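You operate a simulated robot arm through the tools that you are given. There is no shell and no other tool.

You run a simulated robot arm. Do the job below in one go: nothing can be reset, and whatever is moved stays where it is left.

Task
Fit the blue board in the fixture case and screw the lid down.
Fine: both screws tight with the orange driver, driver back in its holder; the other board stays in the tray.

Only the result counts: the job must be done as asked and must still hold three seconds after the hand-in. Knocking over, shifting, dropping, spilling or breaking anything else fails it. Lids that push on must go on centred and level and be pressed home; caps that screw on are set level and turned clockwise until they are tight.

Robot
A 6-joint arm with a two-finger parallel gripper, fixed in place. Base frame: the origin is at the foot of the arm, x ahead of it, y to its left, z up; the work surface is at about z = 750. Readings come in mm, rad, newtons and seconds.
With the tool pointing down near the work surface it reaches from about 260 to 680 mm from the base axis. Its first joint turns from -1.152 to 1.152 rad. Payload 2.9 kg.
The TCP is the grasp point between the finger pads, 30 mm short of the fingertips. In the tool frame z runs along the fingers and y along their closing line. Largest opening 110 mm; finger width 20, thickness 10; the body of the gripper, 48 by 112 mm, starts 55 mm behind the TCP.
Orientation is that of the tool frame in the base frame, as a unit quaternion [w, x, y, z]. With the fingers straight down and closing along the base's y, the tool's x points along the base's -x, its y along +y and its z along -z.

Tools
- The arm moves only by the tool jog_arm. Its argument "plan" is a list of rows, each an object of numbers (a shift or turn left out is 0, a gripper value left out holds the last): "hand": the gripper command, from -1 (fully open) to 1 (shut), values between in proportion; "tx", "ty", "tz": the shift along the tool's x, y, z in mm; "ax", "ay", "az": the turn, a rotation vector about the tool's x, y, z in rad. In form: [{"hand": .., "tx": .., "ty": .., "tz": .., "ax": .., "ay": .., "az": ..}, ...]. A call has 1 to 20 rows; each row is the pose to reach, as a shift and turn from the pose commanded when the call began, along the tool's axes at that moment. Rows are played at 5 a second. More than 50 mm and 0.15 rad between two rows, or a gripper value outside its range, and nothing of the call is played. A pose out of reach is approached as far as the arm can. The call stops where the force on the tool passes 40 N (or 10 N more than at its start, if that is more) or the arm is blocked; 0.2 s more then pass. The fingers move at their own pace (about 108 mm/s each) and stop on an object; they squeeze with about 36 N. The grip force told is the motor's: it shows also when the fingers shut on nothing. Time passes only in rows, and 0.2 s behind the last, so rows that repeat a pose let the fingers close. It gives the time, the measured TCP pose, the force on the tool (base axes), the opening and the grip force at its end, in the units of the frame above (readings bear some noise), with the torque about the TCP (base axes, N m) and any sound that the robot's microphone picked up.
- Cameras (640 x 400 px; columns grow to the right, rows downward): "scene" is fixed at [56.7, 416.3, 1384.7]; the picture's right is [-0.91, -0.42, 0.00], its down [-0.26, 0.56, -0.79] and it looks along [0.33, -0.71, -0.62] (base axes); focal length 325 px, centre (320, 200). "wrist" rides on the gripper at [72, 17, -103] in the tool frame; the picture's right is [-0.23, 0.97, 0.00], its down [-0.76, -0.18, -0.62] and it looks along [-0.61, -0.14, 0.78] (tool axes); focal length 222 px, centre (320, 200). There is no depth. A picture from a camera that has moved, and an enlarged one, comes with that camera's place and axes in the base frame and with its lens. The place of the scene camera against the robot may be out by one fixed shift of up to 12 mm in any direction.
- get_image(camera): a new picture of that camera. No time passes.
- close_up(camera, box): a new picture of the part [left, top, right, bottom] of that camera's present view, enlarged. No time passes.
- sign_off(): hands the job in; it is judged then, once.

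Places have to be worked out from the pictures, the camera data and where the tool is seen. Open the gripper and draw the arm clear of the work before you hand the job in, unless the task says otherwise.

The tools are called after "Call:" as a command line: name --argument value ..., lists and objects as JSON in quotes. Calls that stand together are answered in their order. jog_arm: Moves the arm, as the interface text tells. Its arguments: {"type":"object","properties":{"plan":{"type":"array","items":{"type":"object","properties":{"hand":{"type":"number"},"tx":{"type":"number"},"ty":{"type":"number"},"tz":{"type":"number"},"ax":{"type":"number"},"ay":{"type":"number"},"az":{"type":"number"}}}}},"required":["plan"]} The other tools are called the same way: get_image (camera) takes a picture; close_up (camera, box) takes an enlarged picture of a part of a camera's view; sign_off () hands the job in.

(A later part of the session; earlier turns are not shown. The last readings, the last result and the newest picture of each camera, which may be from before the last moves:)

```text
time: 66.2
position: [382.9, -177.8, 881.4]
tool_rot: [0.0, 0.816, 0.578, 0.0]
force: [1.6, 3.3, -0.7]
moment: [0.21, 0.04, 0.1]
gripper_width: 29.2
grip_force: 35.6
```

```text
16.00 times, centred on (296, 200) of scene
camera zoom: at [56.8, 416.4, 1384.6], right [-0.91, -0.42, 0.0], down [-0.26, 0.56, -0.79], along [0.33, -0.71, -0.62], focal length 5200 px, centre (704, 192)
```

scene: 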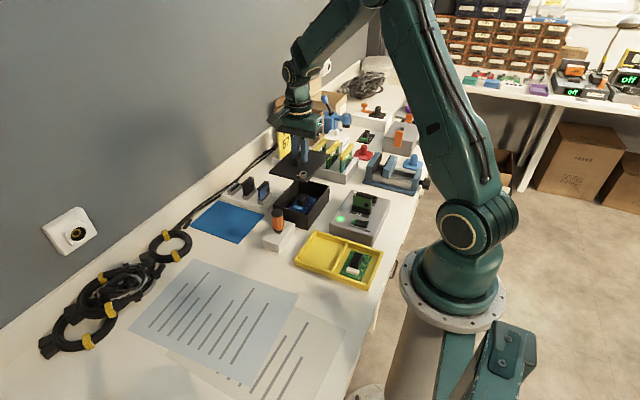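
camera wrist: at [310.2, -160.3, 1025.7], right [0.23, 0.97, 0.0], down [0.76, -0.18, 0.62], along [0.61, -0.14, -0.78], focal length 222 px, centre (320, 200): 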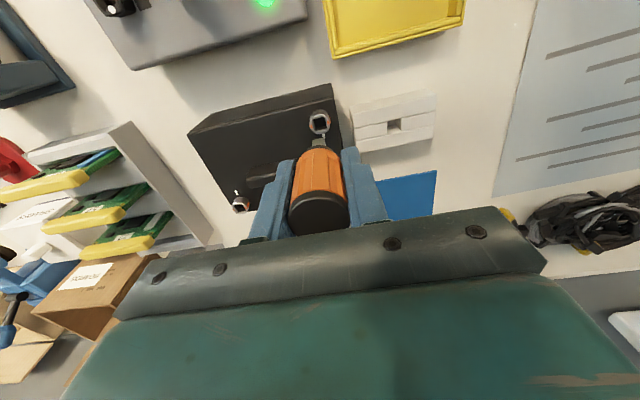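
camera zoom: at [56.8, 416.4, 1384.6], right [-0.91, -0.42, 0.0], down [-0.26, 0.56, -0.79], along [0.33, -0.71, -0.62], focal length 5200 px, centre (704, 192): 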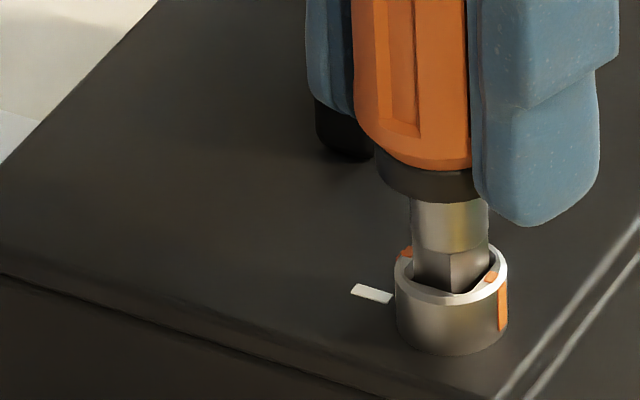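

Torque of 0.1 N·m appears and the screw's mark no longer moves, so it has reached its stop. I push a bit further to tighten firmly.

Call:
jog_arm --plan '[{"hand": 1, "az": 0.03}, {"az": 0.06}, {"az": 0.09}, {"az": 0.09}]'

Call:
close_up --camera "wrist" --box '[280, 110, 360, 170]'

Call:
close_up --camera "scene" --box '[286, 190, 306, 211]'

```text
time: 67.2
position: [382.6, -178.3, 880.7]
tool_rot: [-0.001, 0.842, 0.54, 0.0]
force: [-1.4, 0.3, 0.2]
moment: [0.01, 0.18, 0.09]
gripper_width: 28.8
grip_force: 36.2
```

```text
6.67 times, centred on (320, 140) of wrist
camera zoom: at [426.1, -118.8, 982.8], right [0.79, -0.61, 0.0], down [-0.48, -0.62, 0.62], along [-0.38, -0.49, -0.78], focal length 1481 px, centre (320, 600)
```

zoom: 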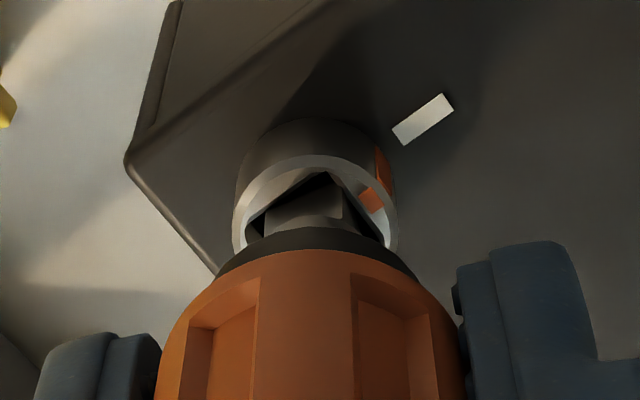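

```text
16.00 times, centred on (296, 200) of scene
camera zoom: at [56.7, 416.3, 1384.7], right [-0.91, -0.42, 0.0], down [-0.26, 0.56, -0.79], along [0.33, -0.71, -0.62], focal length 5200 px, centre (704, 192)
```

zoom: 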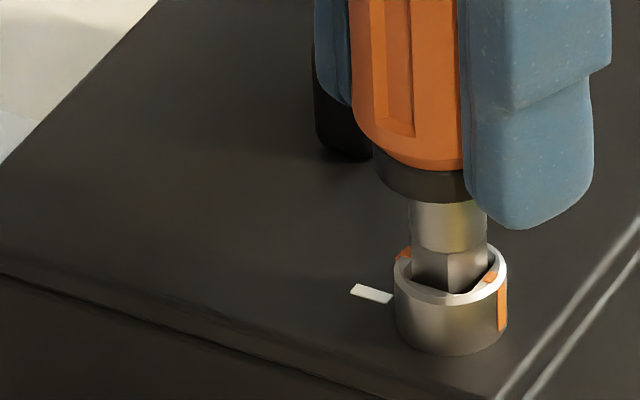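

In the scene view the mark axis now points exactly along x, i.e. on the tick, and the screw has stopped. I add a little more turn to load it firmly.

Call:
jog_arm --plan '[{"hand": 1, "az": 0.04}, {"az": 0.08}, {"az": 0.12}, {"az": 0.12}]'

Call:
close_up --camera "scene" --box '[286, 190, 306, 211]'

Call:
close_up --camera "wrist" --box '[280, 110, 360, 170]'

```text
time: 68.2
position: [382.3, -177.6, 880.5]
tool_rot: [0.0, 0.873, 0.488, 0.0]
force: [-2.7, 0.6, 0.4]
moment: [0.06, 0.13, 0.1]
gripper_width: 28.6
grip_force: 35.7
```

```text
16.00 times, centred on (296, 200) of scene
camera zoom: at [56.7, 416.3, 1384.7], right [-0.91, -0.42, 0.0], down [-0.26, 0.56, -0.79], along [0.33, -0.71, -0.62], focal length 5200 px, centre (704, 192)
```

zoom: 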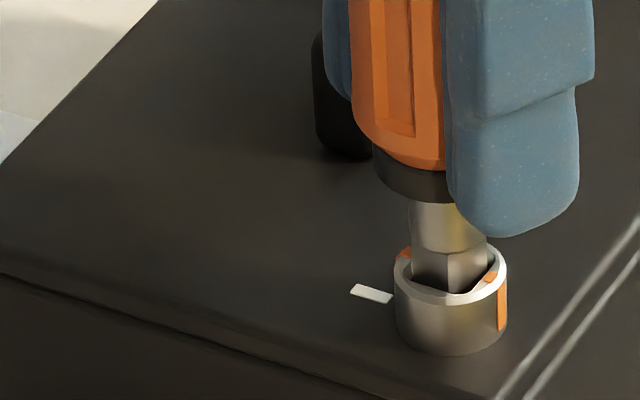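

```text
6.67 times, centred on (320, 140) of wrist
camera zoom: at [432.9, -124.1, 982.5], right [0.71, -0.7, 0.0], down [-0.55, -0.56, 0.62], along [-0.44, -0.44, -0.78], focal length 1481 px, centre (320, 600)
```

zoom: 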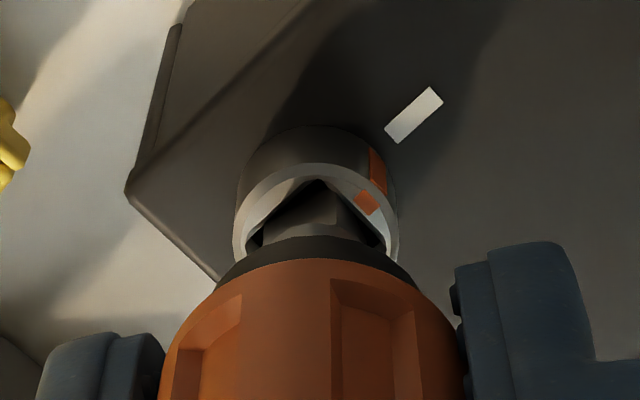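

The handle is now slipping in the fingers at about 0.1 N·m while the screw stays at its stop on the tick, so screw 1 is tight. I back the driver off 0.14 rad within the socket play and lift it straight out.

Call:
jog_arm --plan '[{"hand": 1, "az": -0.07}, {"az": -0.14}, {"az": -0.14, "tz": -2}, {"az": -0.14, "tz": -5}, {"az": -0.14, "tz": -10}, {"az": -0.14, "tz": -20}, {"az": -0.14, "tz": -35}, {"az": -0.14, "tz": -45}, {"az": -0.14, "tz": -45}]'

Call:
close_up --camera "wrist" --box '[280, 90, 360, 170]'

Call:
close_up --camera "scene" --box '[280, 180, 310, 211]'

```text
time: 70.2
position: [381.2, -176.4, 926.3]
tool_rot: [0.0, 0.836, 0.549, 0.0]
force: [0.2, -0.9, -1.2]
moment: [0.01, -0.04, 0.01]
gripper_width: 28.6
grip_force: 36.2
```

```text
5.00 times, centred on (320, 130) of wrist
camera zoom: at [425.0, -117.4, 1028.1], right [0.8, -0.6, 0.0], down [-0.47, -0.63, 0.62], along [-0.37, -0.5, -0.78], focal length 1111 px, centre (320, 550)
```

zoom: 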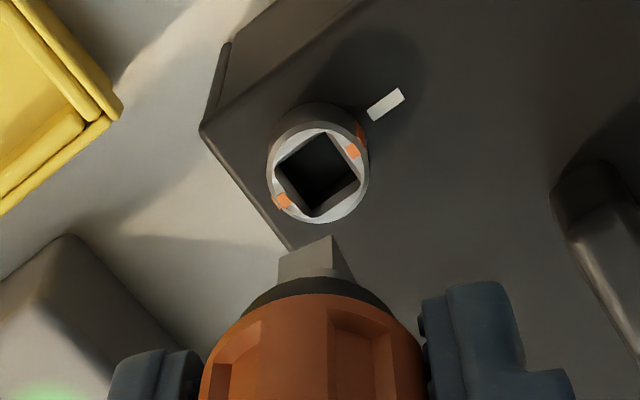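

```text
12.90 times, centred on (295, 196) of scene
camera zoom: at [56.7, 416.3, 1384.7], right [-0.91, -0.42, 0.0], down [-0.26, 0.56, -0.79], along [0.33, -0.71, -0.62], focal length 4193 px, centre (643, 258)
```

zoom: 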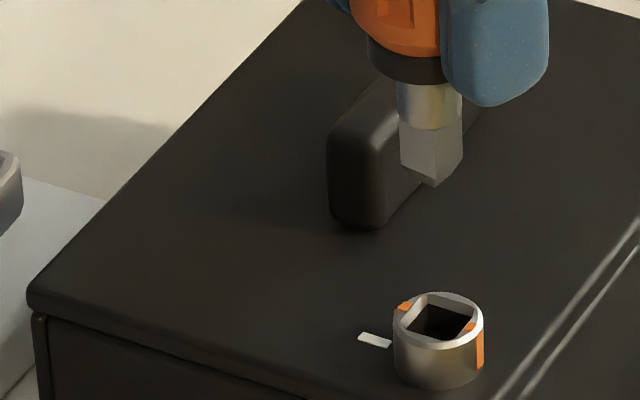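

Screw 1's mark is on the tick. I zoom on the bit to measure how far the driver turned in the fingers.

Call:
close_up --camera "wrist" --box '[300, 130, 340, 160]'

Call:
close_up --camera "wrist" --box '[295, 105, 345, 140]'

Call:
close_up --camera "scene" --box '[288, 178, 303, 194]'

```text
13.33 times, centred on (320, 145) of wrist
camera zoom: at [425.0, -117.4, 1028.1], right [0.8, -0.6, 0.0], down [-0.47, -0.63, 0.62], along [-0.37, -0.5, -0.78], focal length 2962 px, centre (320, 933)
```

zoom: 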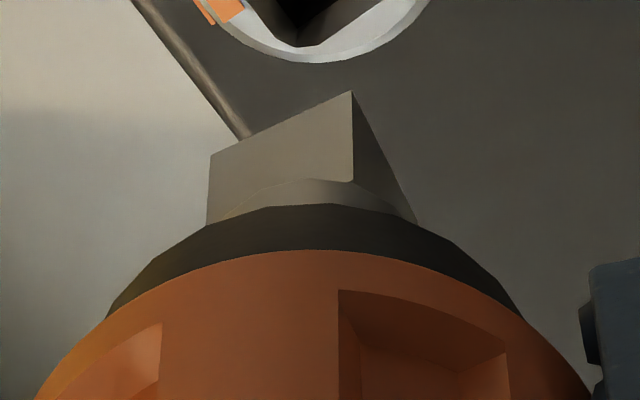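

```text
11.43 times, centred on (320, 122) of wrist
camera zoom: at [425.0, -117.4, 1028.1], right [0.8, -0.6, 0.0], down [-0.47, -0.63, 0.62], along [-0.37, -0.5, -0.78], focal length 2538 px, centre (320, 1086)
```

zoom: 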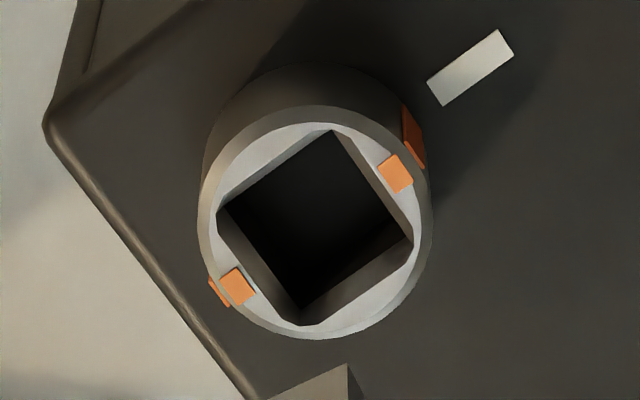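

```text
16.00 times, centred on (296, 186) of scene
camera zoom: at [56.7, 416.3, 1384.7], right [-0.91, -0.42, 0.0], down [-0.26, 0.56, -0.79], along [0.33, -0.71, -0.62], focal length 5200 px, centre (712, 424)
```

zoom: 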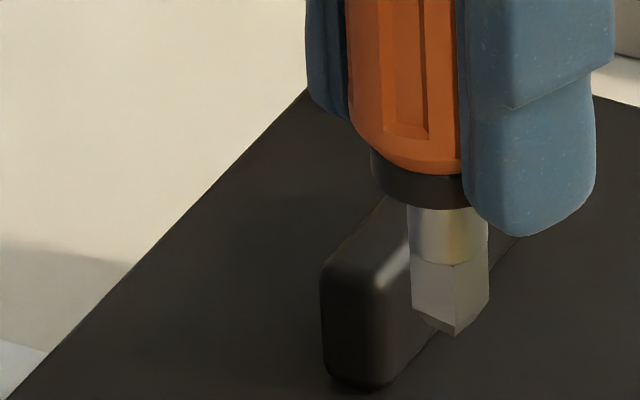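

The bit now sits 12° behind the tool, with its axis offset unchanged. I move over to screw 2 near (457, -293), turning the tool back so the bit is square to the lid.

Call:
jog_arm --plan '[{"hand": 1, "tx": -5.8, "ty": 9, "az": -0.135}, {"tx": -11.6, "ty": 18, "az": -0.271}, {"tx": -17.5, "ty": 27, "az": -0.406}, {"tx": -23.3, "ty": 36, "az": -0.542}, {"tx": -29.1, "ty": 45, "az": -0.677}, {"tx": -35, "ty": 54, "az": -0.812}, {"tx": -40.8, "ty": 63, "az": -0.948}, {"tx": -46.6, "ty": 72, "az": -1.083}, {"tx": -52.4, "ty": 81, "az": -1.218}, {"tx": -58.2, "ty": 90, "az": -1.354}, {"tx": -64, "ty": 99, "az": -1.489}, {"tx": -70, "ty": 108, "az": -1.624}, {"tx": -75.7, "ty": 116.9, "az": -1.76}, {"tx": -75.7, "ty": 116.9, "az": -1.76}, {"tx": -75.7, "ty": 116.9, "az": -1.76}]'

Call:
get_image --camera "wrist"

Call:
close_up --camera "wrist" --box '[280, 90, 360, 170]'

Call:
close_up --camera "scene" --box '[265, 150, 315, 200]'

```text
time: 73.4
position: [460.3, -292.8, 924.4]
tool_rot: [0.0, 0.11, 0.994, 0.0]
force: [-0.4, -0.4, -0.5]
moment: [0.04, -0.01, 0.01]
gripper_width: 28.2
grip_force: 35.6
```

```text
taken
camera wrist: at [390.7, -260.8, 1027.2], right [0.43, 0.9, 0.0], down [0.7, -0.34, 0.62], along [0.56, -0.27, -0.78], focal length 222 px, centre (320, 200)
```

wrist: 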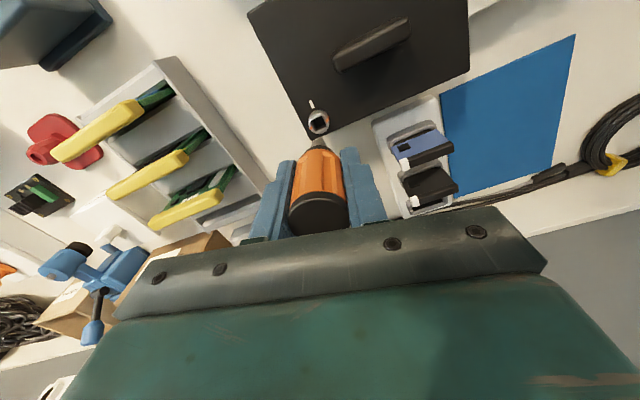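

```text
5.00 times, centred on (320, 130) of wrist
camera zoom: at [390.7, -260.8, 1027.2], right [0.43, 0.9, 0.0], down [0.7, -0.34, 0.62], along [0.56, -0.27, -0.78], focal length 1111 px, centre (320, 550)
```

zoom: 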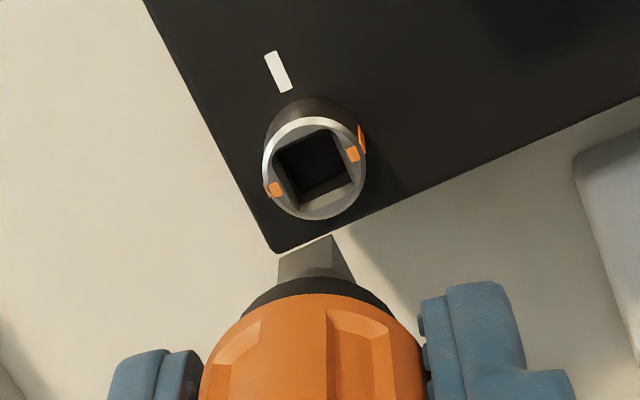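

```text
8.00 times, centred on (290, 175) of scene
camera zoom: at [56.8, 416.3, 1384.7], right [-0.91, -0.42, 0.0], down [-0.26, 0.56, -0.79], along [0.33, -0.71, -0.62], focal length 2600 px, centre (560, 400)
```

zoom: 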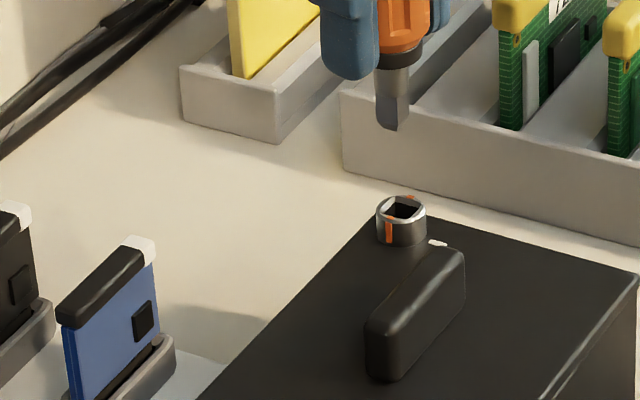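

I zoom on the socket and bit to compare their positions and angles.

Call:
close_up --camera "wrist" --box '[300, 105, 345, 160]'

```text
7.27 times, centred on (322, 132) of wrist
camera zoom: at [390.7, -260.8, 1027.2], right [0.43, 0.9, 0.0], down [0.7, -0.34, 0.62], along [0.56, -0.27, -0.78], focal length 1615 px, centre (302, 691)
```

zoom: 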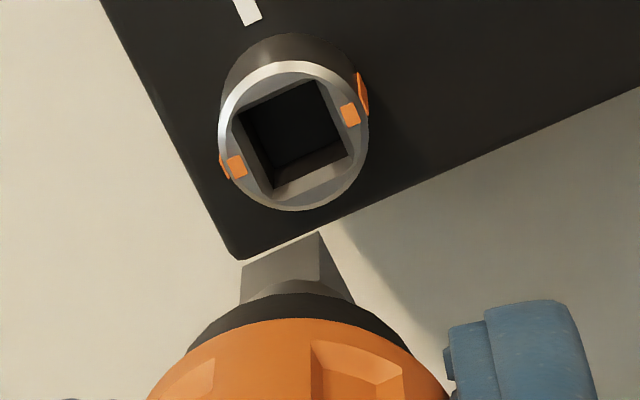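

The bit (11.6°) and socket (11.2°) angles match; the bit needs about -1.5 along the tool's forward axis and -0.35 sideways. I apply that and lower 30 mm to just above the socket.

Call:
jog_arm --plan '[{"hand": 1, "tx": 1.2, "ty": -0.35, "tz": 0}, {"tx": 1.2, "ty": -0.35, "tz": 12}, {"tx": 1.2, "ty": -0.35, "tz": 24}, {"tx": 1.2, "ty": -0.35, "tz": 30}, {"tx": 1.2, "ty": -0.35, "tz": 30}, {"tx": 1.2, "ty": -0.35, "tz": 30}]'

Call:
close_up --camera "wrist" --box '[295, 125, 345, 165]'

Call:
close_up --camera "scene" --box '[275, 160, 297, 185]'

```text
time: 74.8
position: [456.5, -293.9, 895.9]
tool_rot: [-0.001, 0.11, 0.994, 0.0]
force: [-0.2, 0.0, -0.4]
moment: [-0.04, -0.03, 0.0]
gripper_width: 28.4
grip_force: 35.7
```

```text
10.00 times, centred on (320, 145) of wrist
camera zoom: at [389.2, -260.3, 997.9], right [0.43, 0.9, 0.0], down [0.7, -0.34, 0.62], along [0.56, -0.27, -0.78], focal length 2221 px, centre (320, 750)
```

zoom: 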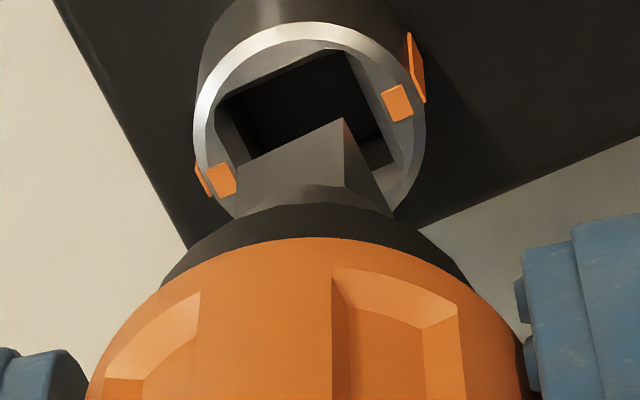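

```text
16.00 times, centred on (286, 172) of scene
camera zoom: at [56.7, 416.3, 1384.7], right [-0.91, -0.42, 0.0], down [-0.26, 0.56, -0.79], along [0.33, -0.71, -0.62], focal length 5200 px, centre (864, 640)
```

zoom: 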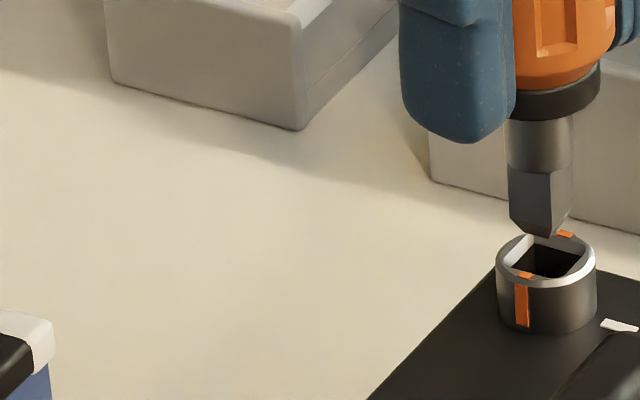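

The bit needs about -0.35 forward and -0.65 sideways more. I adjust and lower another 4 mm to the socket mouth.

Call:
jog_arm --plan '[{"hand": 1, "tx": 0.35, "ty": -0.65}, {"tx": 0.35, "ty": -0.65, "tz": 2}, {"tx": 0.35, "ty": -0.65, "tz": 4}, {"tx": 0.35, "ty": -0.65, "tz": 4}]'

Call:
close_up --camera "wrist" --box '[295, 125, 345, 165]'

Call:
close_up --camera "scene" --box '[275, 160, 297, 185]'

```text
time: 75.8
position: [456.3, -292.7, 891.5]
tool_rot: [-0.001, 0.109, 0.994, 0.0]
force: [-0.3, -0.1, -1.0]
moment: [-0.02, 0.0, 0.02]
gripper_width: 28.8
grip_force: 35.8
```

```text
10.00 times, centred on (320, 145) of wrist
camera zoom: at [388.7, -260.8, 994.0], right [0.43, 0.9, 0.0], down [0.7, -0.34, 0.62], along [0.56, -0.27, -0.78], focal length 2221 px, centre (320, 750)
```

zoom: 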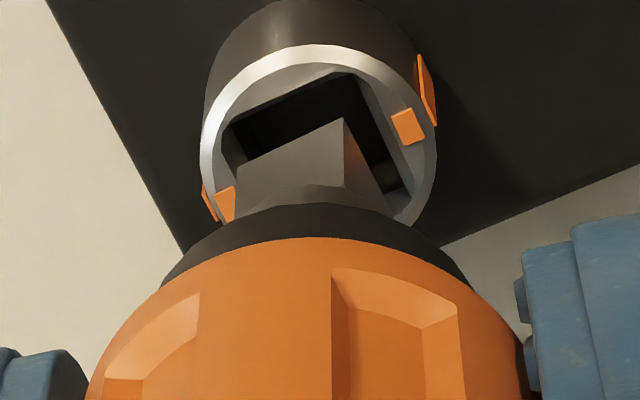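

```text
16.00 times, centred on (286, 172) of scene
camera zoom: at [56.7, 416.3, 1384.7], right [-0.91, -0.42, 0.0], down [-0.26, 0.56, -0.79], along [0.33, -0.71, -0.62], focal length 5200 px, centre (864, 640)
```

zoom: 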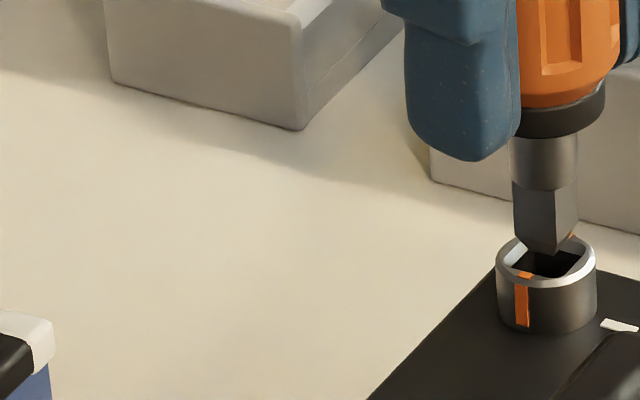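

Opening centre and bit now coincide within 0.2 mm. I insert: down 8 mm in small steps.

Call:
jog_arm --plan '[{"hand": 1, "tz": 1.5}, {"tz": 3}, {"tz": 4.5}, {"tz": 6}, {"tz": 7.5}, {"tz": 8.5}, {"tz": 8.5}]'

Call:
close_up --camera "wrist" --box '[295, 125, 345, 165]'

Call:
close_up --camera "scene" --box '[275, 160, 297, 185]'

```text
time: 77.4
position: [456.9, -294.2, 883.4]
tool_rot: [0.0, 0.11, 0.994, 0.001]
force: [0.2, 1.1, -0.6]
moment: [0.03, 0.0, 0.02]
gripper_width: 28.6
grip_force: 35.8
```

```text
10.00 times, centred on (320, 145) of wrist
camera zoom: at [389.6, -261.7, 985.2], right [0.43, 0.9, 0.0], down [0.7, -0.34, 0.62], along [0.56, -0.27, -0.78], focal length 2221 px, centre (320, 750)
```

zoom: 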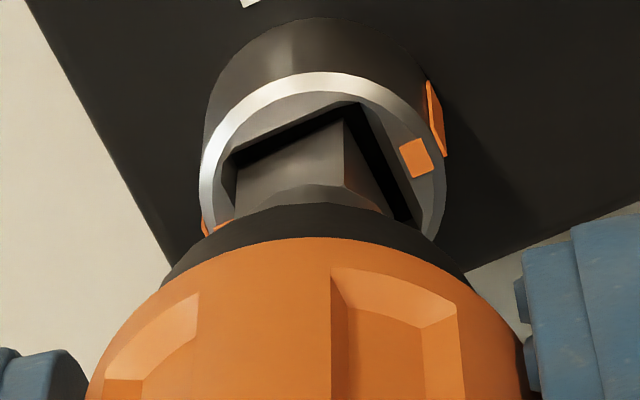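

```text
16.00 times, centred on (286, 172) of scene
camera zoom: at [56.8, 416.3, 1384.7], right [-0.91, -0.42, 0.0], down [-0.26, 0.56, -0.79], along [0.33, -0.71, -0.62], focal length 5200 px, centre (864, 640)
```

zoom: 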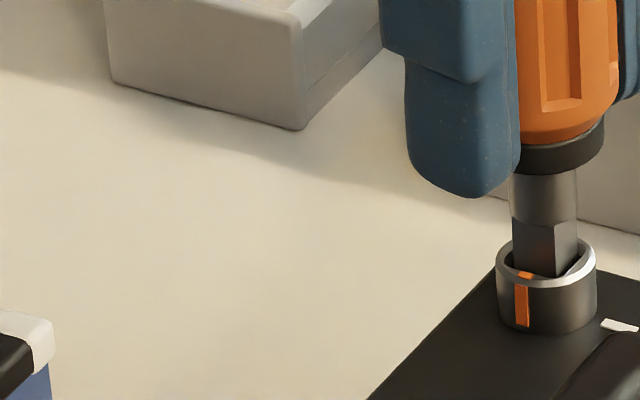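

The bit is well inside the socket without resistance. I settle 1 mm deeper and turn clockwise about 100° in small steps.

Call:
jog_arm --plan '[{"hand": 1, "tz": 1}, {"tz": 1.5, "az": 0.12, "ty": -0.1}, {"tz": 1.5, "az": 0.24, "tx": 0.05, "ty": -0.15}, {"tz": 1.5, "az": 0.36, "tx": 0.1, "ty": -0.2}, {"tz": 1.5, "az": 0.48, "tx": 0.1, "ty": -0.25}, {"tz": 1.5, "az": 0.6, "tx": 0.15, "ty": -0.3}, {"tz": 1.5, "az": 0.72, "tx": 0.2, "ty": -0.35}, {"tz": 1.5, "az": 0.84, "tx": 0.25, "ty": -0.4}, {"tz": 1.5, "az": 0.96, "tx": 0.3, "ty": -0.45}, {"tz": 1.5, "az": 1.08, "tx": 0.35, "ty": -0.5}, {"tz": 1.5, "az": 1.2, "tx": 0.4, "ty": -0.5}, {"tz": 1.5, "az": 1.32, "tx": 0.45, "ty": -0.5}, {"tz": 1.5, "az": 1.44, "tx": 0.5, "ty": -0.5}, {"tz": 1.5, "az": 1.56, "tx": 0.55, "ty": -0.5}]'

Call:
close_up --camera "wrist" --box '[280, 110, 360, 170]'

Call:
close_up --camera "scene" --box '[275, 160, 297, 185]'

```text
time: 80.4
position: [456.2, -295.8, 882.9]
tool_rot: [0.0, 0.778, 0.629, 0.0]
force: [-1.7, -0.9, -1.1]
moment: [-0.05, 0.15, 0.03]
gripper_width: 28.8
grip_force: 35.9
```

```text
6.67 times, centred on (320, 140) of wrist
camera zoom: at [486.9, -226.9, 983.8], right [0.9, -0.43, 0.0], down [-0.33, -0.71, 0.62], along [-0.27, -0.56, -0.78], focal length 1481 px, centre (320, 600)
```

zoom: 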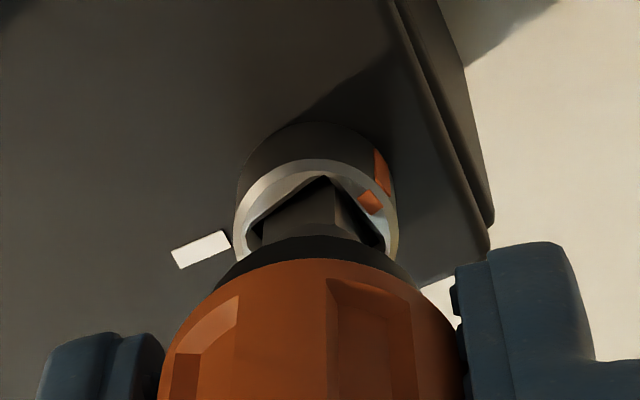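

```text
16.00 times, centred on (286, 172) of scene
camera zoom: at [56.7, 416.3, 1384.7], right [-0.91, -0.42, 0.0], down [-0.26, 0.56, -0.79], along [0.33, -0.71, -0.62], focal length 5200 px, centre (864, 640)
```

zoom: 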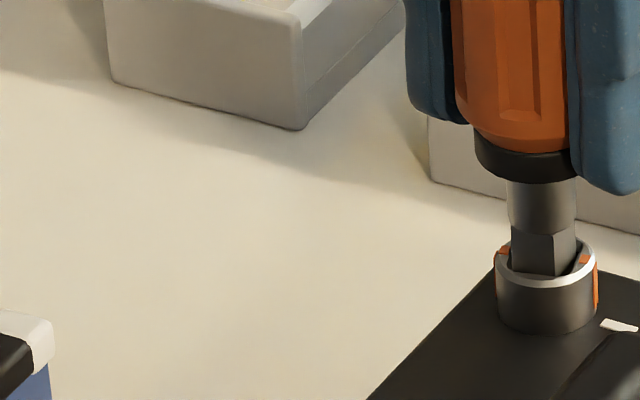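

The mark is about 16° short of the tick. I continue turning with torque checks.

Call:
jog_arm --plan '[{"hand": 1, "az": 0.06, "tz": 0.5}, {"az": 0.12, "tz": 1}, {"az": 0.18, "tz": 1}, {"az": 0.24, "tz": 1}, {"az": 0.3, "tz": 1}, {"az": 0.3, "tz": 1}]'

Call:
close_up --camera "wrist" --box '[280, 110, 360, 170]'

Call:
close_up --camera "scene" --box '[275, 160, 297, 185]'

```text
time: 81.8
position: [456.3, -293.7, 881.0]
tool_rot: [-0.001, 0.863, 0.505, -0.001]
force: [-5.9, -3.0, -1.6]
moment: [-0.15, 0.34, 0.08]
gripper_width: 28.5
grip_force: 36.0
```

```text
6.67 times, centred on (320, 140) of wrist
camera zoom: at [505.2, -239.3, 983.0], right [0.74, -0.67, 0.0], down [-0.53, -0.58, 0.62], along [-0.42, -0.46, -0.78], focal length 1481 px, centre (320, 600)
```

zoom: 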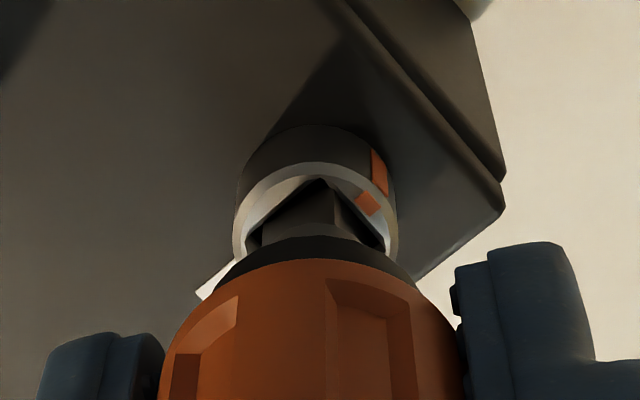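

```text
16.00 times, centred on (286, 172) of scene
camera zoom: at [56.6, 416.2, 1384.7], right [-0.91, -0.42, 0.0], down [-0.26, 0.56, -0.79], along [0.33, -0.71, -0.62], focal length 5200 px, centre (864, 640)
```

zoom: 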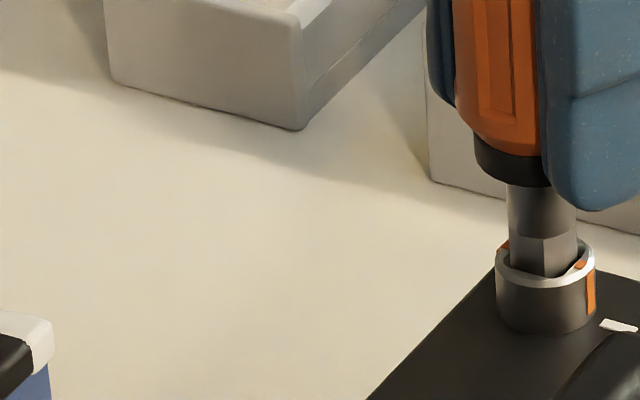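

The mark is now only ~3° short with torque rising. I turn a little further to bring it home and tighten.

Call:
jog_arm --plan '[{"hand": 1, "az": 0.05}, {"az": 0.1}, {"az": 0.15}, {"az": 0.15}]'

Call:
close_up --camera "wrist" --box '[280, 110, 360, 170]'

Call:
close_up --camera "scene" --box '[275, 160, 297, 185]'

```text
time: 82.8
position: [455.9, -293.1, 881.8]
tool_rot: [-0.001, 0.898, 0.44, -0.001]
force: [-11.5, -2.0, -0.7]
moment: [-0.14, 0.6, 0.29]
gripper_width: 28.5
grip_force: 36.2
```

```text
6.67 times, centred on (320, 140) of wrist
camera zoom: at [512.9, -247.2, 983.0], right [0.63, -0.78, 0.0], down [-0.61, -0.49, 0.62], along [-0.48, -0.39, -0.78], focal length 1481 px, centre (320, 600)
```

zoom: 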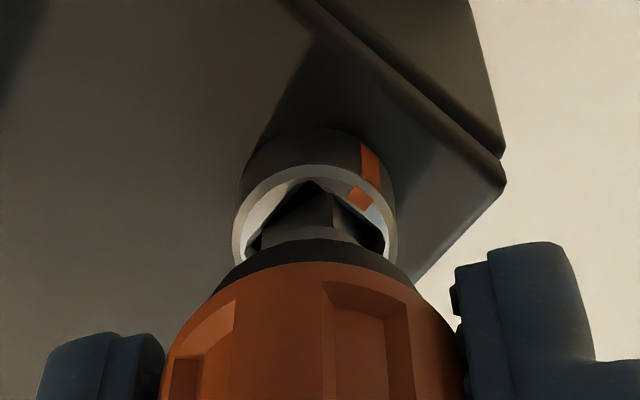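

```text
16.00 times, centred on (286, 172) of scene
camera zoom: at [56.5, 416.3, 1384.7], right [-0.91, -0.42, 0.0], down [-0.26, 0.56, -0.79], along [0.33, -0.71, -0.62], focal length 5200 px, centre (864, 640)
```

zoom: 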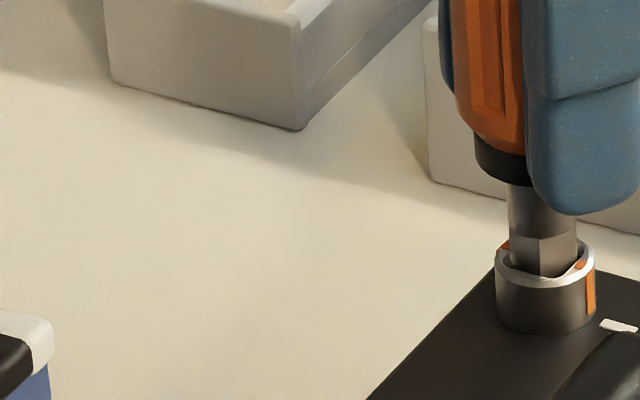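

Torque is up to 0.29 N·m and the mark no longer moves: screw 2 is at its stop. I give it one last small turn to confirm.

Call:
jog_arm --plan '[{"hand": 1, "az": 0.04}, {"az": 0.08}, {"az": 0.08}]'

Call:
close_up --camera "scene" --box '[275, 160, 297, 185]'

Call:
close_up --camera "wrist" --box '[280, 110, 360, 170]'

```text
time: 83.6
position: [456.1, -292.6, 881.7]
tool_rot: [0.0, 0.915, 0.404, 0.0]
force: [-9.0, -0.3, -0.7]
moment: [-0.07, 0.47, 0.37]
gripper_width: 28.5
grip_force: 36.2
```

```text
16.00 times, centred on (286, 172) of scene
camera zoom: at [56.5, 416.3, 1384.7], right [-0.91, -0.42, 0.0], down [-0.26, 0.56, -0.79], along [0.33, -0.71, -0.62], focal length 5200 px, centre (864, 640)
```

zoom: 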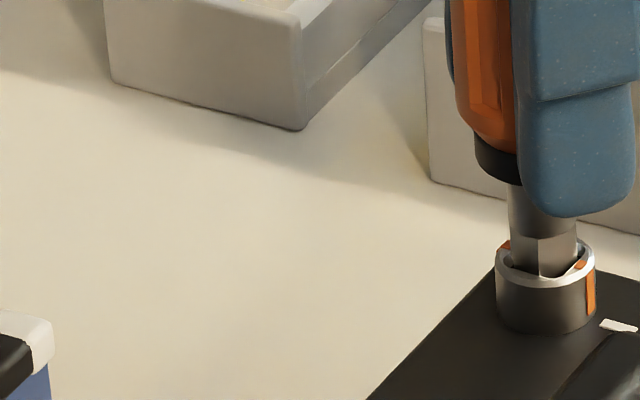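

```text
6.67 times, centred on (320, 140) of wrist
camera zoom: at [516.4, -251.5, 983.1], right [0.57, -0.82, 0.0], down [-0.64, -0.44, 0.62], along [-0.51, -0.35, -0.78], focal length 1481 px, centre (320, 600)
```

zoom: 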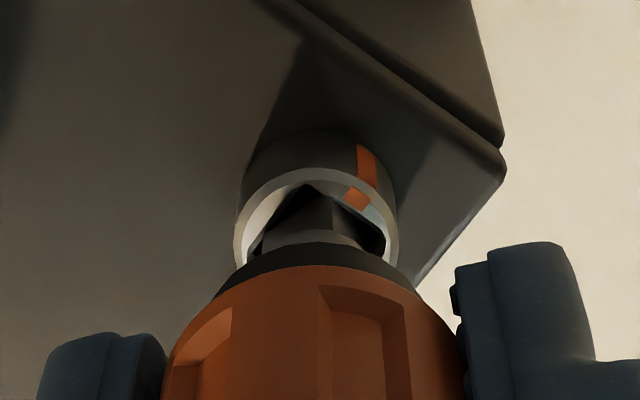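

Torque holds at 0.37 N·m with the mark on the tick, so screw 2 is tight. I back off within the play and lift the driver out.

Call:
jog_arm --plan '[{"hand": 1, "az": -0.07}, {"az": -0.14}, {"az": -0.19}, {"az": -0.19, "tz": -2}, {"az": -0.19, "tz": -5}, {"az": -0.19, "tz": -10}, {"az": -0.19, "tz": -20}, {"az": -0.19, "tz": -35}, {"az": -0.19, "tz": -45}, {"az": -0.19, "tz": -45}]'

Call:
close_up --camera "wrist" --box '[290, 100, 350, 160]'

Call:
close_up --camera "scene" --box '[250, 150, 320, 215]'

```text
time: 85.8
position: [456.0, -295.2, 926.0]
tool_rot: [0.0, 0.872, 0.489, 0.0]
force: [-0.2, 0.9, -1.0]
moment: [0.02, -0.02, 0.02]
gripper_width: 28.3
grip_force: 36.2
```

```text
6.67 times, centred on (320, 130) of wrist
camera zoom: at [507.9, -241.6, 1027.8], right [0.71, -0.7, 0.0], down [-0.55, -0.56, 0.62], along [-0.44, -0.44, -0.78], focal length 1481 px, centre (320, 667)
```

zoom: 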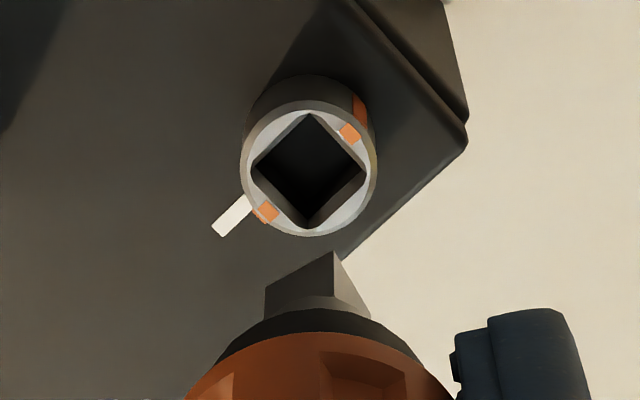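

```text
6.15 times, centred on (285, 182) of scene
camera zoom: at [56.7, 416.3, 1384.7], right [-0.91, -0.42, 0.0], down [-0.26, 0.56, -0.79], along [0.33, -0.71, -0.62], focal length 2000 px, centre (535, 308)
```

zoom: 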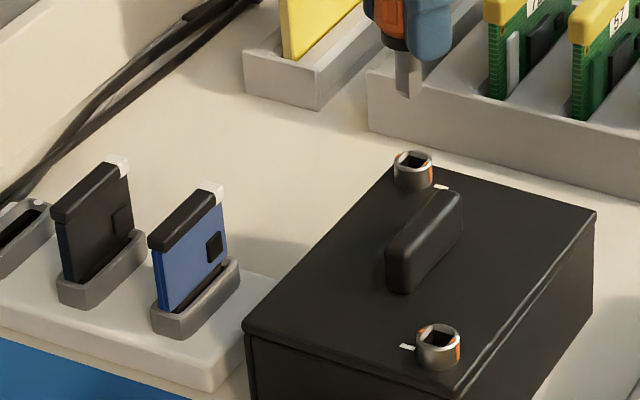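

Both screws' marks read the same stop angle (about 91°) on their ticks. I carry the driver back above its holder, turning the tool so the bit is square to the slot again.

Call:
jog_arm --plan '[{"hand": 1, "tx": 10.5, "ty": -9.5, "az": -0.129}, {"tx": 21, "ty": -19, "az": -0.258}, {"tx": 31.5, "ty": -28.4, "az": -0.387}, {"tx": 42, "ty": -37.9, "az": -0.516}, {"tx": 52.6, "ty": -47.4, "az": -0.645}, {"tx": 63.1, "ty": -56.9, "az": -0.774}, {"tx": 73.6, "ty": -66.4, "az": -0.903}, {"tx": 84.1, "ty": -75.8, "az": -1.031}, {"tx": 94.6, "ty": -85.3, "az": -1.16}, {"tx": 105.1, "ty": -94.8, "az": -1.289}, {"tx": 115.7, "ty": -104.3, "az": -1.418}, {"tx": 126.2, "ty": -113.7, "az": -1.547}, {"tx": 136.7, "ty": -123.2, "az": -1.676}, {"tx": 147.2, "ty": -132.7, "az": -1.805}, {"tx": 147.2, "ty": -132.7, "az": -1.805}, {"tx": 147.2, "ty": -132.7, "az": -1.805}]'

Call:
get_image --camera "wrist"

Call:
close_up --camera "wrist" --box '[280, 80, 360, 160]'

Call:
close_up --camera "scene" --box '[240, 160, 320, 250]'

```text
time: 89.2
position: [419.9, -99.8, 926.7]
tool_rot: [0.0, 0.156, 0.988, 0.0]
force: [0.2, -0.3, -0.3]
moment: [0.01, -0.01, 0.02]
gripper_width: 28.4
grip_force: 35.8
```

```text
taken
camera wrist: at [355.2, -60.6, 1029.0], right [0.52, 0.86, 0.0], down [0.67, -0.4, 0.62], along [0.53, -0.32, -0.78], focal length 222 px, centre (320, 200)
```

wrist: 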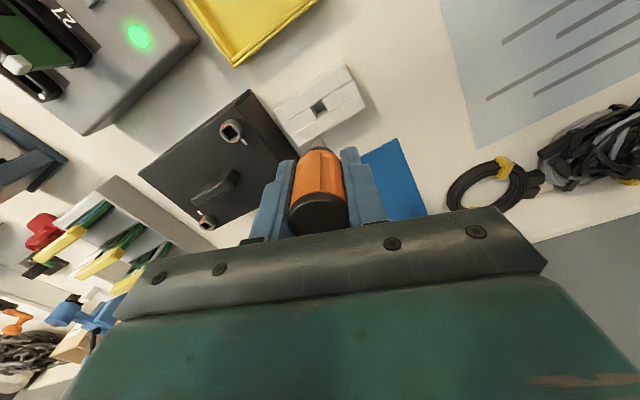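

```text
5.00 times, centred on (320, 120) of wrist
camera zoom: at [355.2, -60.6, 1029.0], right [0.52, 0.86, 0.0], down [0.67, -0.4, 0.62], along [0.53, -0.32, -0.78], focal length 1111 px, centre (320, 600)
```

zoom: 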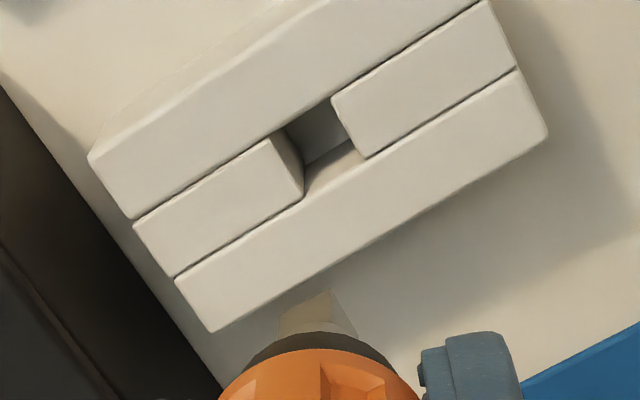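

```text
4.44 times, centred on (280, 205) of scene
camera zoom: at [56.7, 416.3, 1384.7], right [-0.91, -0.42, 0.0], down [-0.26, 0.56, -0.79], along [0.33, -0.71, -0.62], focal length 1444 px, centre (498, 178)
```

zoom: 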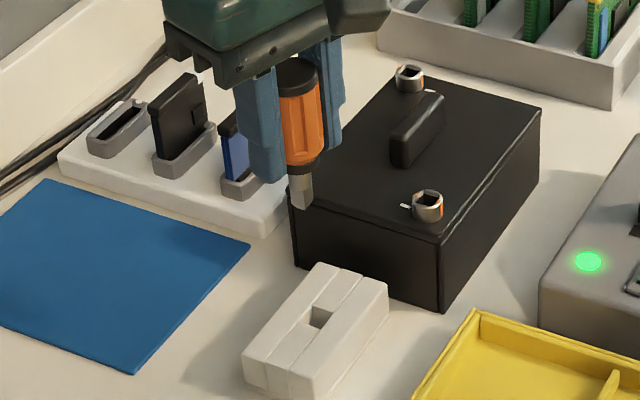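

The slot centre triangulates to about (420, -99.3) with ~2.5 mm play around the bit. I correct about 1.3 mm forward and lower to just above the holder.

Call:
jog_arm --plan '[{"hand": 1, "tx": -1.3, "ty": 0, "tz": 20}, {"tx": -1.3, "tz": 40}, {"tx": -1.3, "tz": 60}, {"tx": -1.3, "tz": 78}, {"tx": -1.3, "tz": 86}, {"tx": -1.3, "tz": 86}]'

Call:
close_up --camera "wrist" --box '[280, 80, 360, 160]'

Call:
close_up --camera "scene" --box '[260, 200, 300, 250]'

```text
time: 90.6
position: [420.1, -100.3, 839.7]
tool_rot: [0.0, 0.156, 0.988, 0.0]
force: [-0.9, -0.6, 0.0]
moment: [0.01, 0.01, 0.01]
gripper_width: 28.6
grip_force: 36.3
```

```text
5.00 times, centred on (320, 120) of wrist
camera zoom: at [356.1, -61.5, 941.3], right [0.52, 0.86, 0.0], down [0.67, -0.4, 0.62], along [0.53, -0.32, -0.78], focal length 1111 px, centre (320, 600)
```

zoom: 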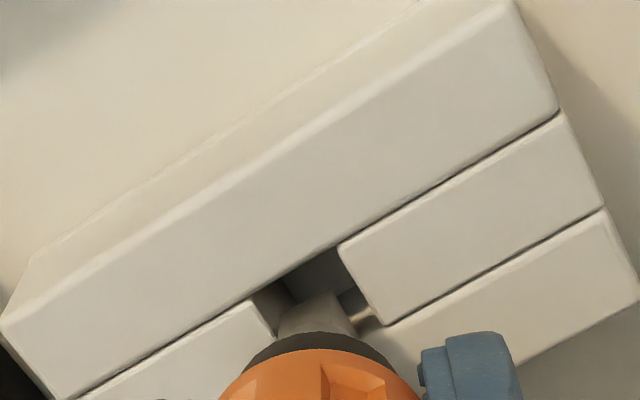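

```text
8.00 times, centred on (280, 225) of scene
camera zoom: at [56.8, 416.3, 1384.7], right [-0.91, -0.42, 0.0], down [-0.26, 0.56, -0.79], along [0.33, -0.71, -0.62], focal length 2600 px, centre (640, 0)
```

zoom: 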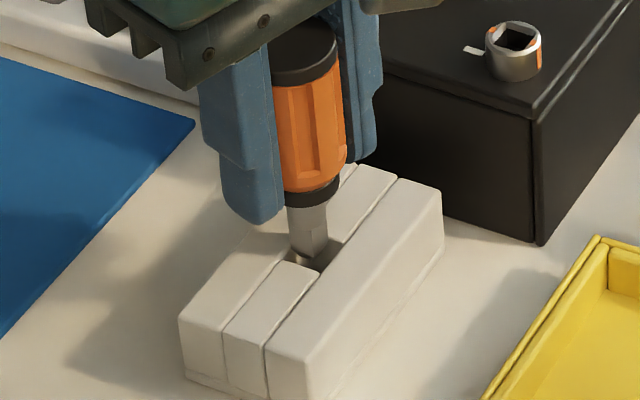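

The bit hovers over the slot; I shift 0.8 mm forward to centre it and lower gently into the slot.

Call:
jog_arm --plan '[{"hand": 1, "tx": -0.8}, {"tx": -0.8, "tz": 3}, {"tx": -0.8, "tz": 6}, {"tx": -0.8, "tz": 9}, {"tx": -0.8, "tz": 12}, {"tx": -0.8, "tz": 12}]'

Call:
close_up --camera "wrist" --box '[280, 80, 360, 160]'

Call:
close_up --camera "scene" --box '[260, 200, 300, 250]'

```text
time: 92.0
position: [424.0, -100.3, 828.3]
tool_rot: [0.0, 0.156, 0.988, 0.0]
force: [0.1, 0.2, -0.5]
moment: [-0.01, 0.0, -0.03]
gripper_width: 28.5
grip_force: 36.0
```

```text
5.00 times, centred on (320, 120) of wrist
camera zoom: at [357.3, -61.5, 929.5], right [0.52, 0.86, 0.0], down [0.67, -0.4, 0.62], along [0.53, -0.32, -0.78], focal length 1111 px, centre (320, 600)
```

zoom: 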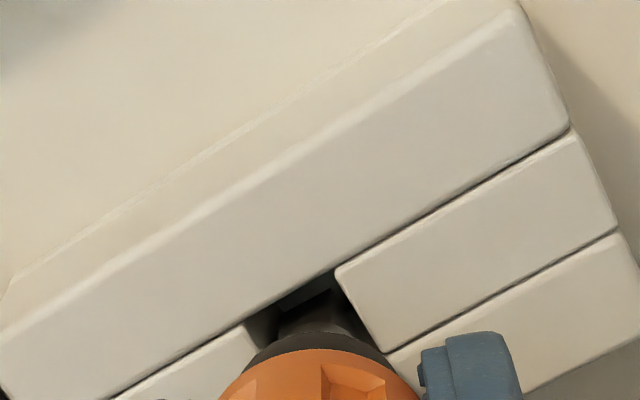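

```text
8.00 times, centred on (280, 225) of scene
camera zoom: at [56.7, 416.3, 1384.7], right [-0.91, -0.42, 0.0], down [-0.26, 0.56, -0.79], along [0.33, -0.71, -0.62], focal length 2600 px, centre (640, 0)
```

zoom: 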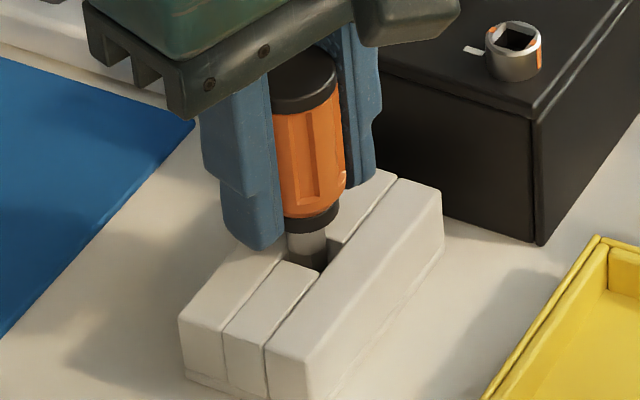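

The bit is inside the slot with no side force. I continue down towards the original seated height, slowly at the end.

Call:
jog_arm --plan '[{"hand": 1, "tz": 3}, {"tz": 6}, {"tz": 8}, {"tz": 10}, {"tz": 11}, {"tz": 12}, {"tz": 13}]'

Call:
close_up --camera "scene" --box '[260, 200, 300, 250]'

Call:
close_up --camera "wrist" --box '[260, 80, 380, 200]'

```text
time: 93.6
position: [424.6, -100.2, 816.3]
tool_rot: [0.002, 0.157, 0.988, -0.001]
force: [2.4, -5.6, 23.7]
moment: [-0.18, -0.25, -0.04]
gripper_width: 28.7
grip_force: 36.4
```

```text
8.00 times, centred on (280, 225) of scene
camera zoom: at [56.5, 416.3, 1384.7], right [-0.91, -0.42, 0.0], down [-0.26, 0.56, -0.79], along [0.33, -0.71, -0.62], focal length 2600 px, centre (640, 0)
```

zoom: 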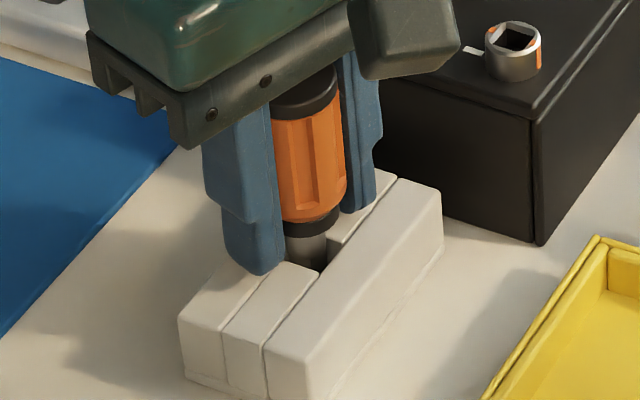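

```text
3.33 times, centred on (320, 140) of wrist
camera zoom: at [357.8, -61.7, 917.4], right [0.52, 0.86, 0.0], down [0.67, -0.4, 0.63], along [0.54, -0.32, -0.78], focal length 740 px, centre (320, 400)
```

zoom: 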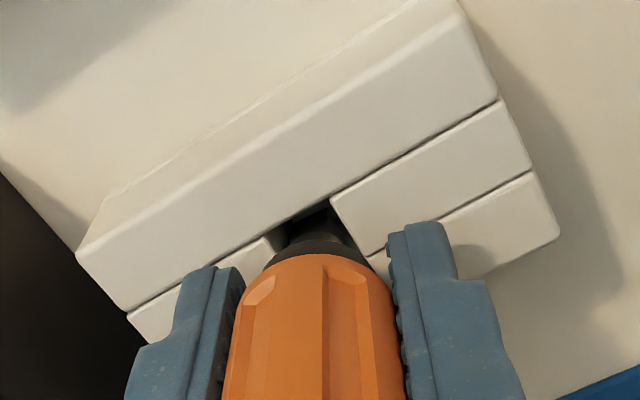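

There is 24 N already, and the driver appears to sit several mm higher than originally. I compare with the same scene crop as before picking it up.

Call:
close_up --camera "scene" --box '[258, 200, 302, 255]'

Call:
close_up --camera "wrist" --box '[295, 130, 345, 160]'

Call:
close_up --camera "scene" --box '[272, 222, 292, 240]'

```text
7.27 times, centred on (280, 228) of scene
camera zoom: at [56.5, 416.3, 1384.7], right [-0.91, -0.42, 0.0], down [-0.26, 0.56, -0.79], along [0.33, -0.71, -0.62], focal length 2364 px, centre (611, 0)
```

zoom: 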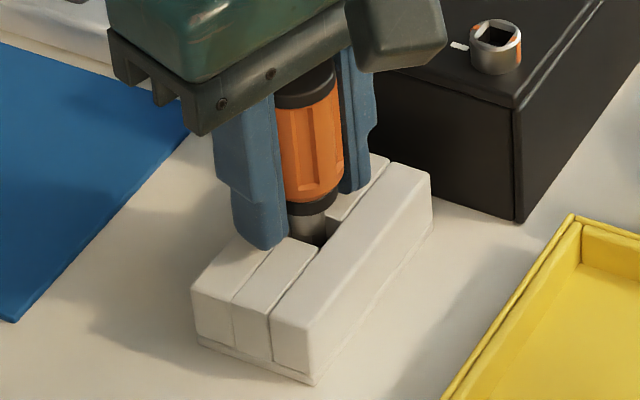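

```text
12.80 times, centred on (320, 145) of wrist
camera zoom: at [357.8, -61.7, 917.4], right [0.52, 0.86, 0.0], down [0.67, -0.4, 0.63], along [0.54, -0.32, -0.78], focal length 2843 px, centre (320, 904)
```

zoom: 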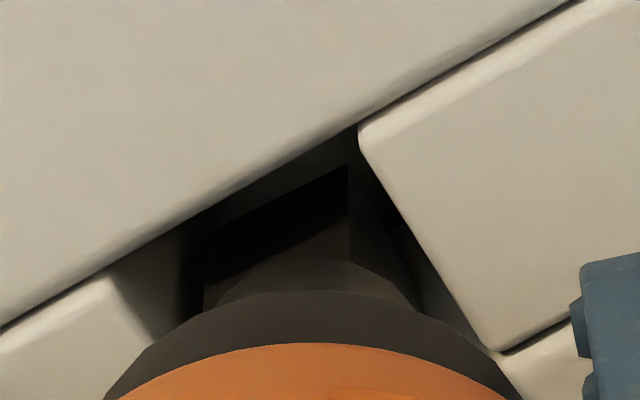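

```text
16.00 times, centred on (282, 231) of scene
camera zoom: at [56.5, 416.3, 1384.7], right [-0.91, -0.42, 0.0], down [-0.26, 0.56, -0.79], along [0.33, -0.71, -0.62], focal length 5200 px, centre (928, -296)
```

zoom: 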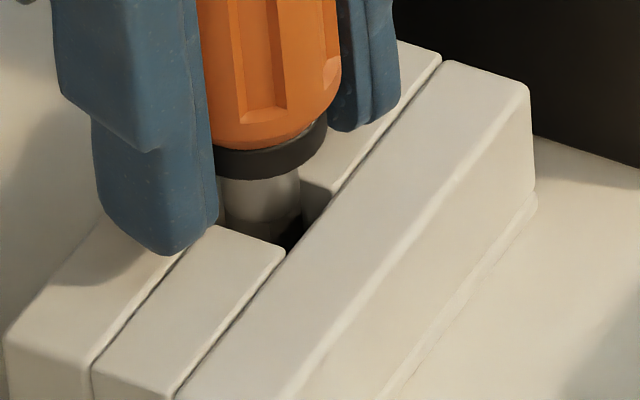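

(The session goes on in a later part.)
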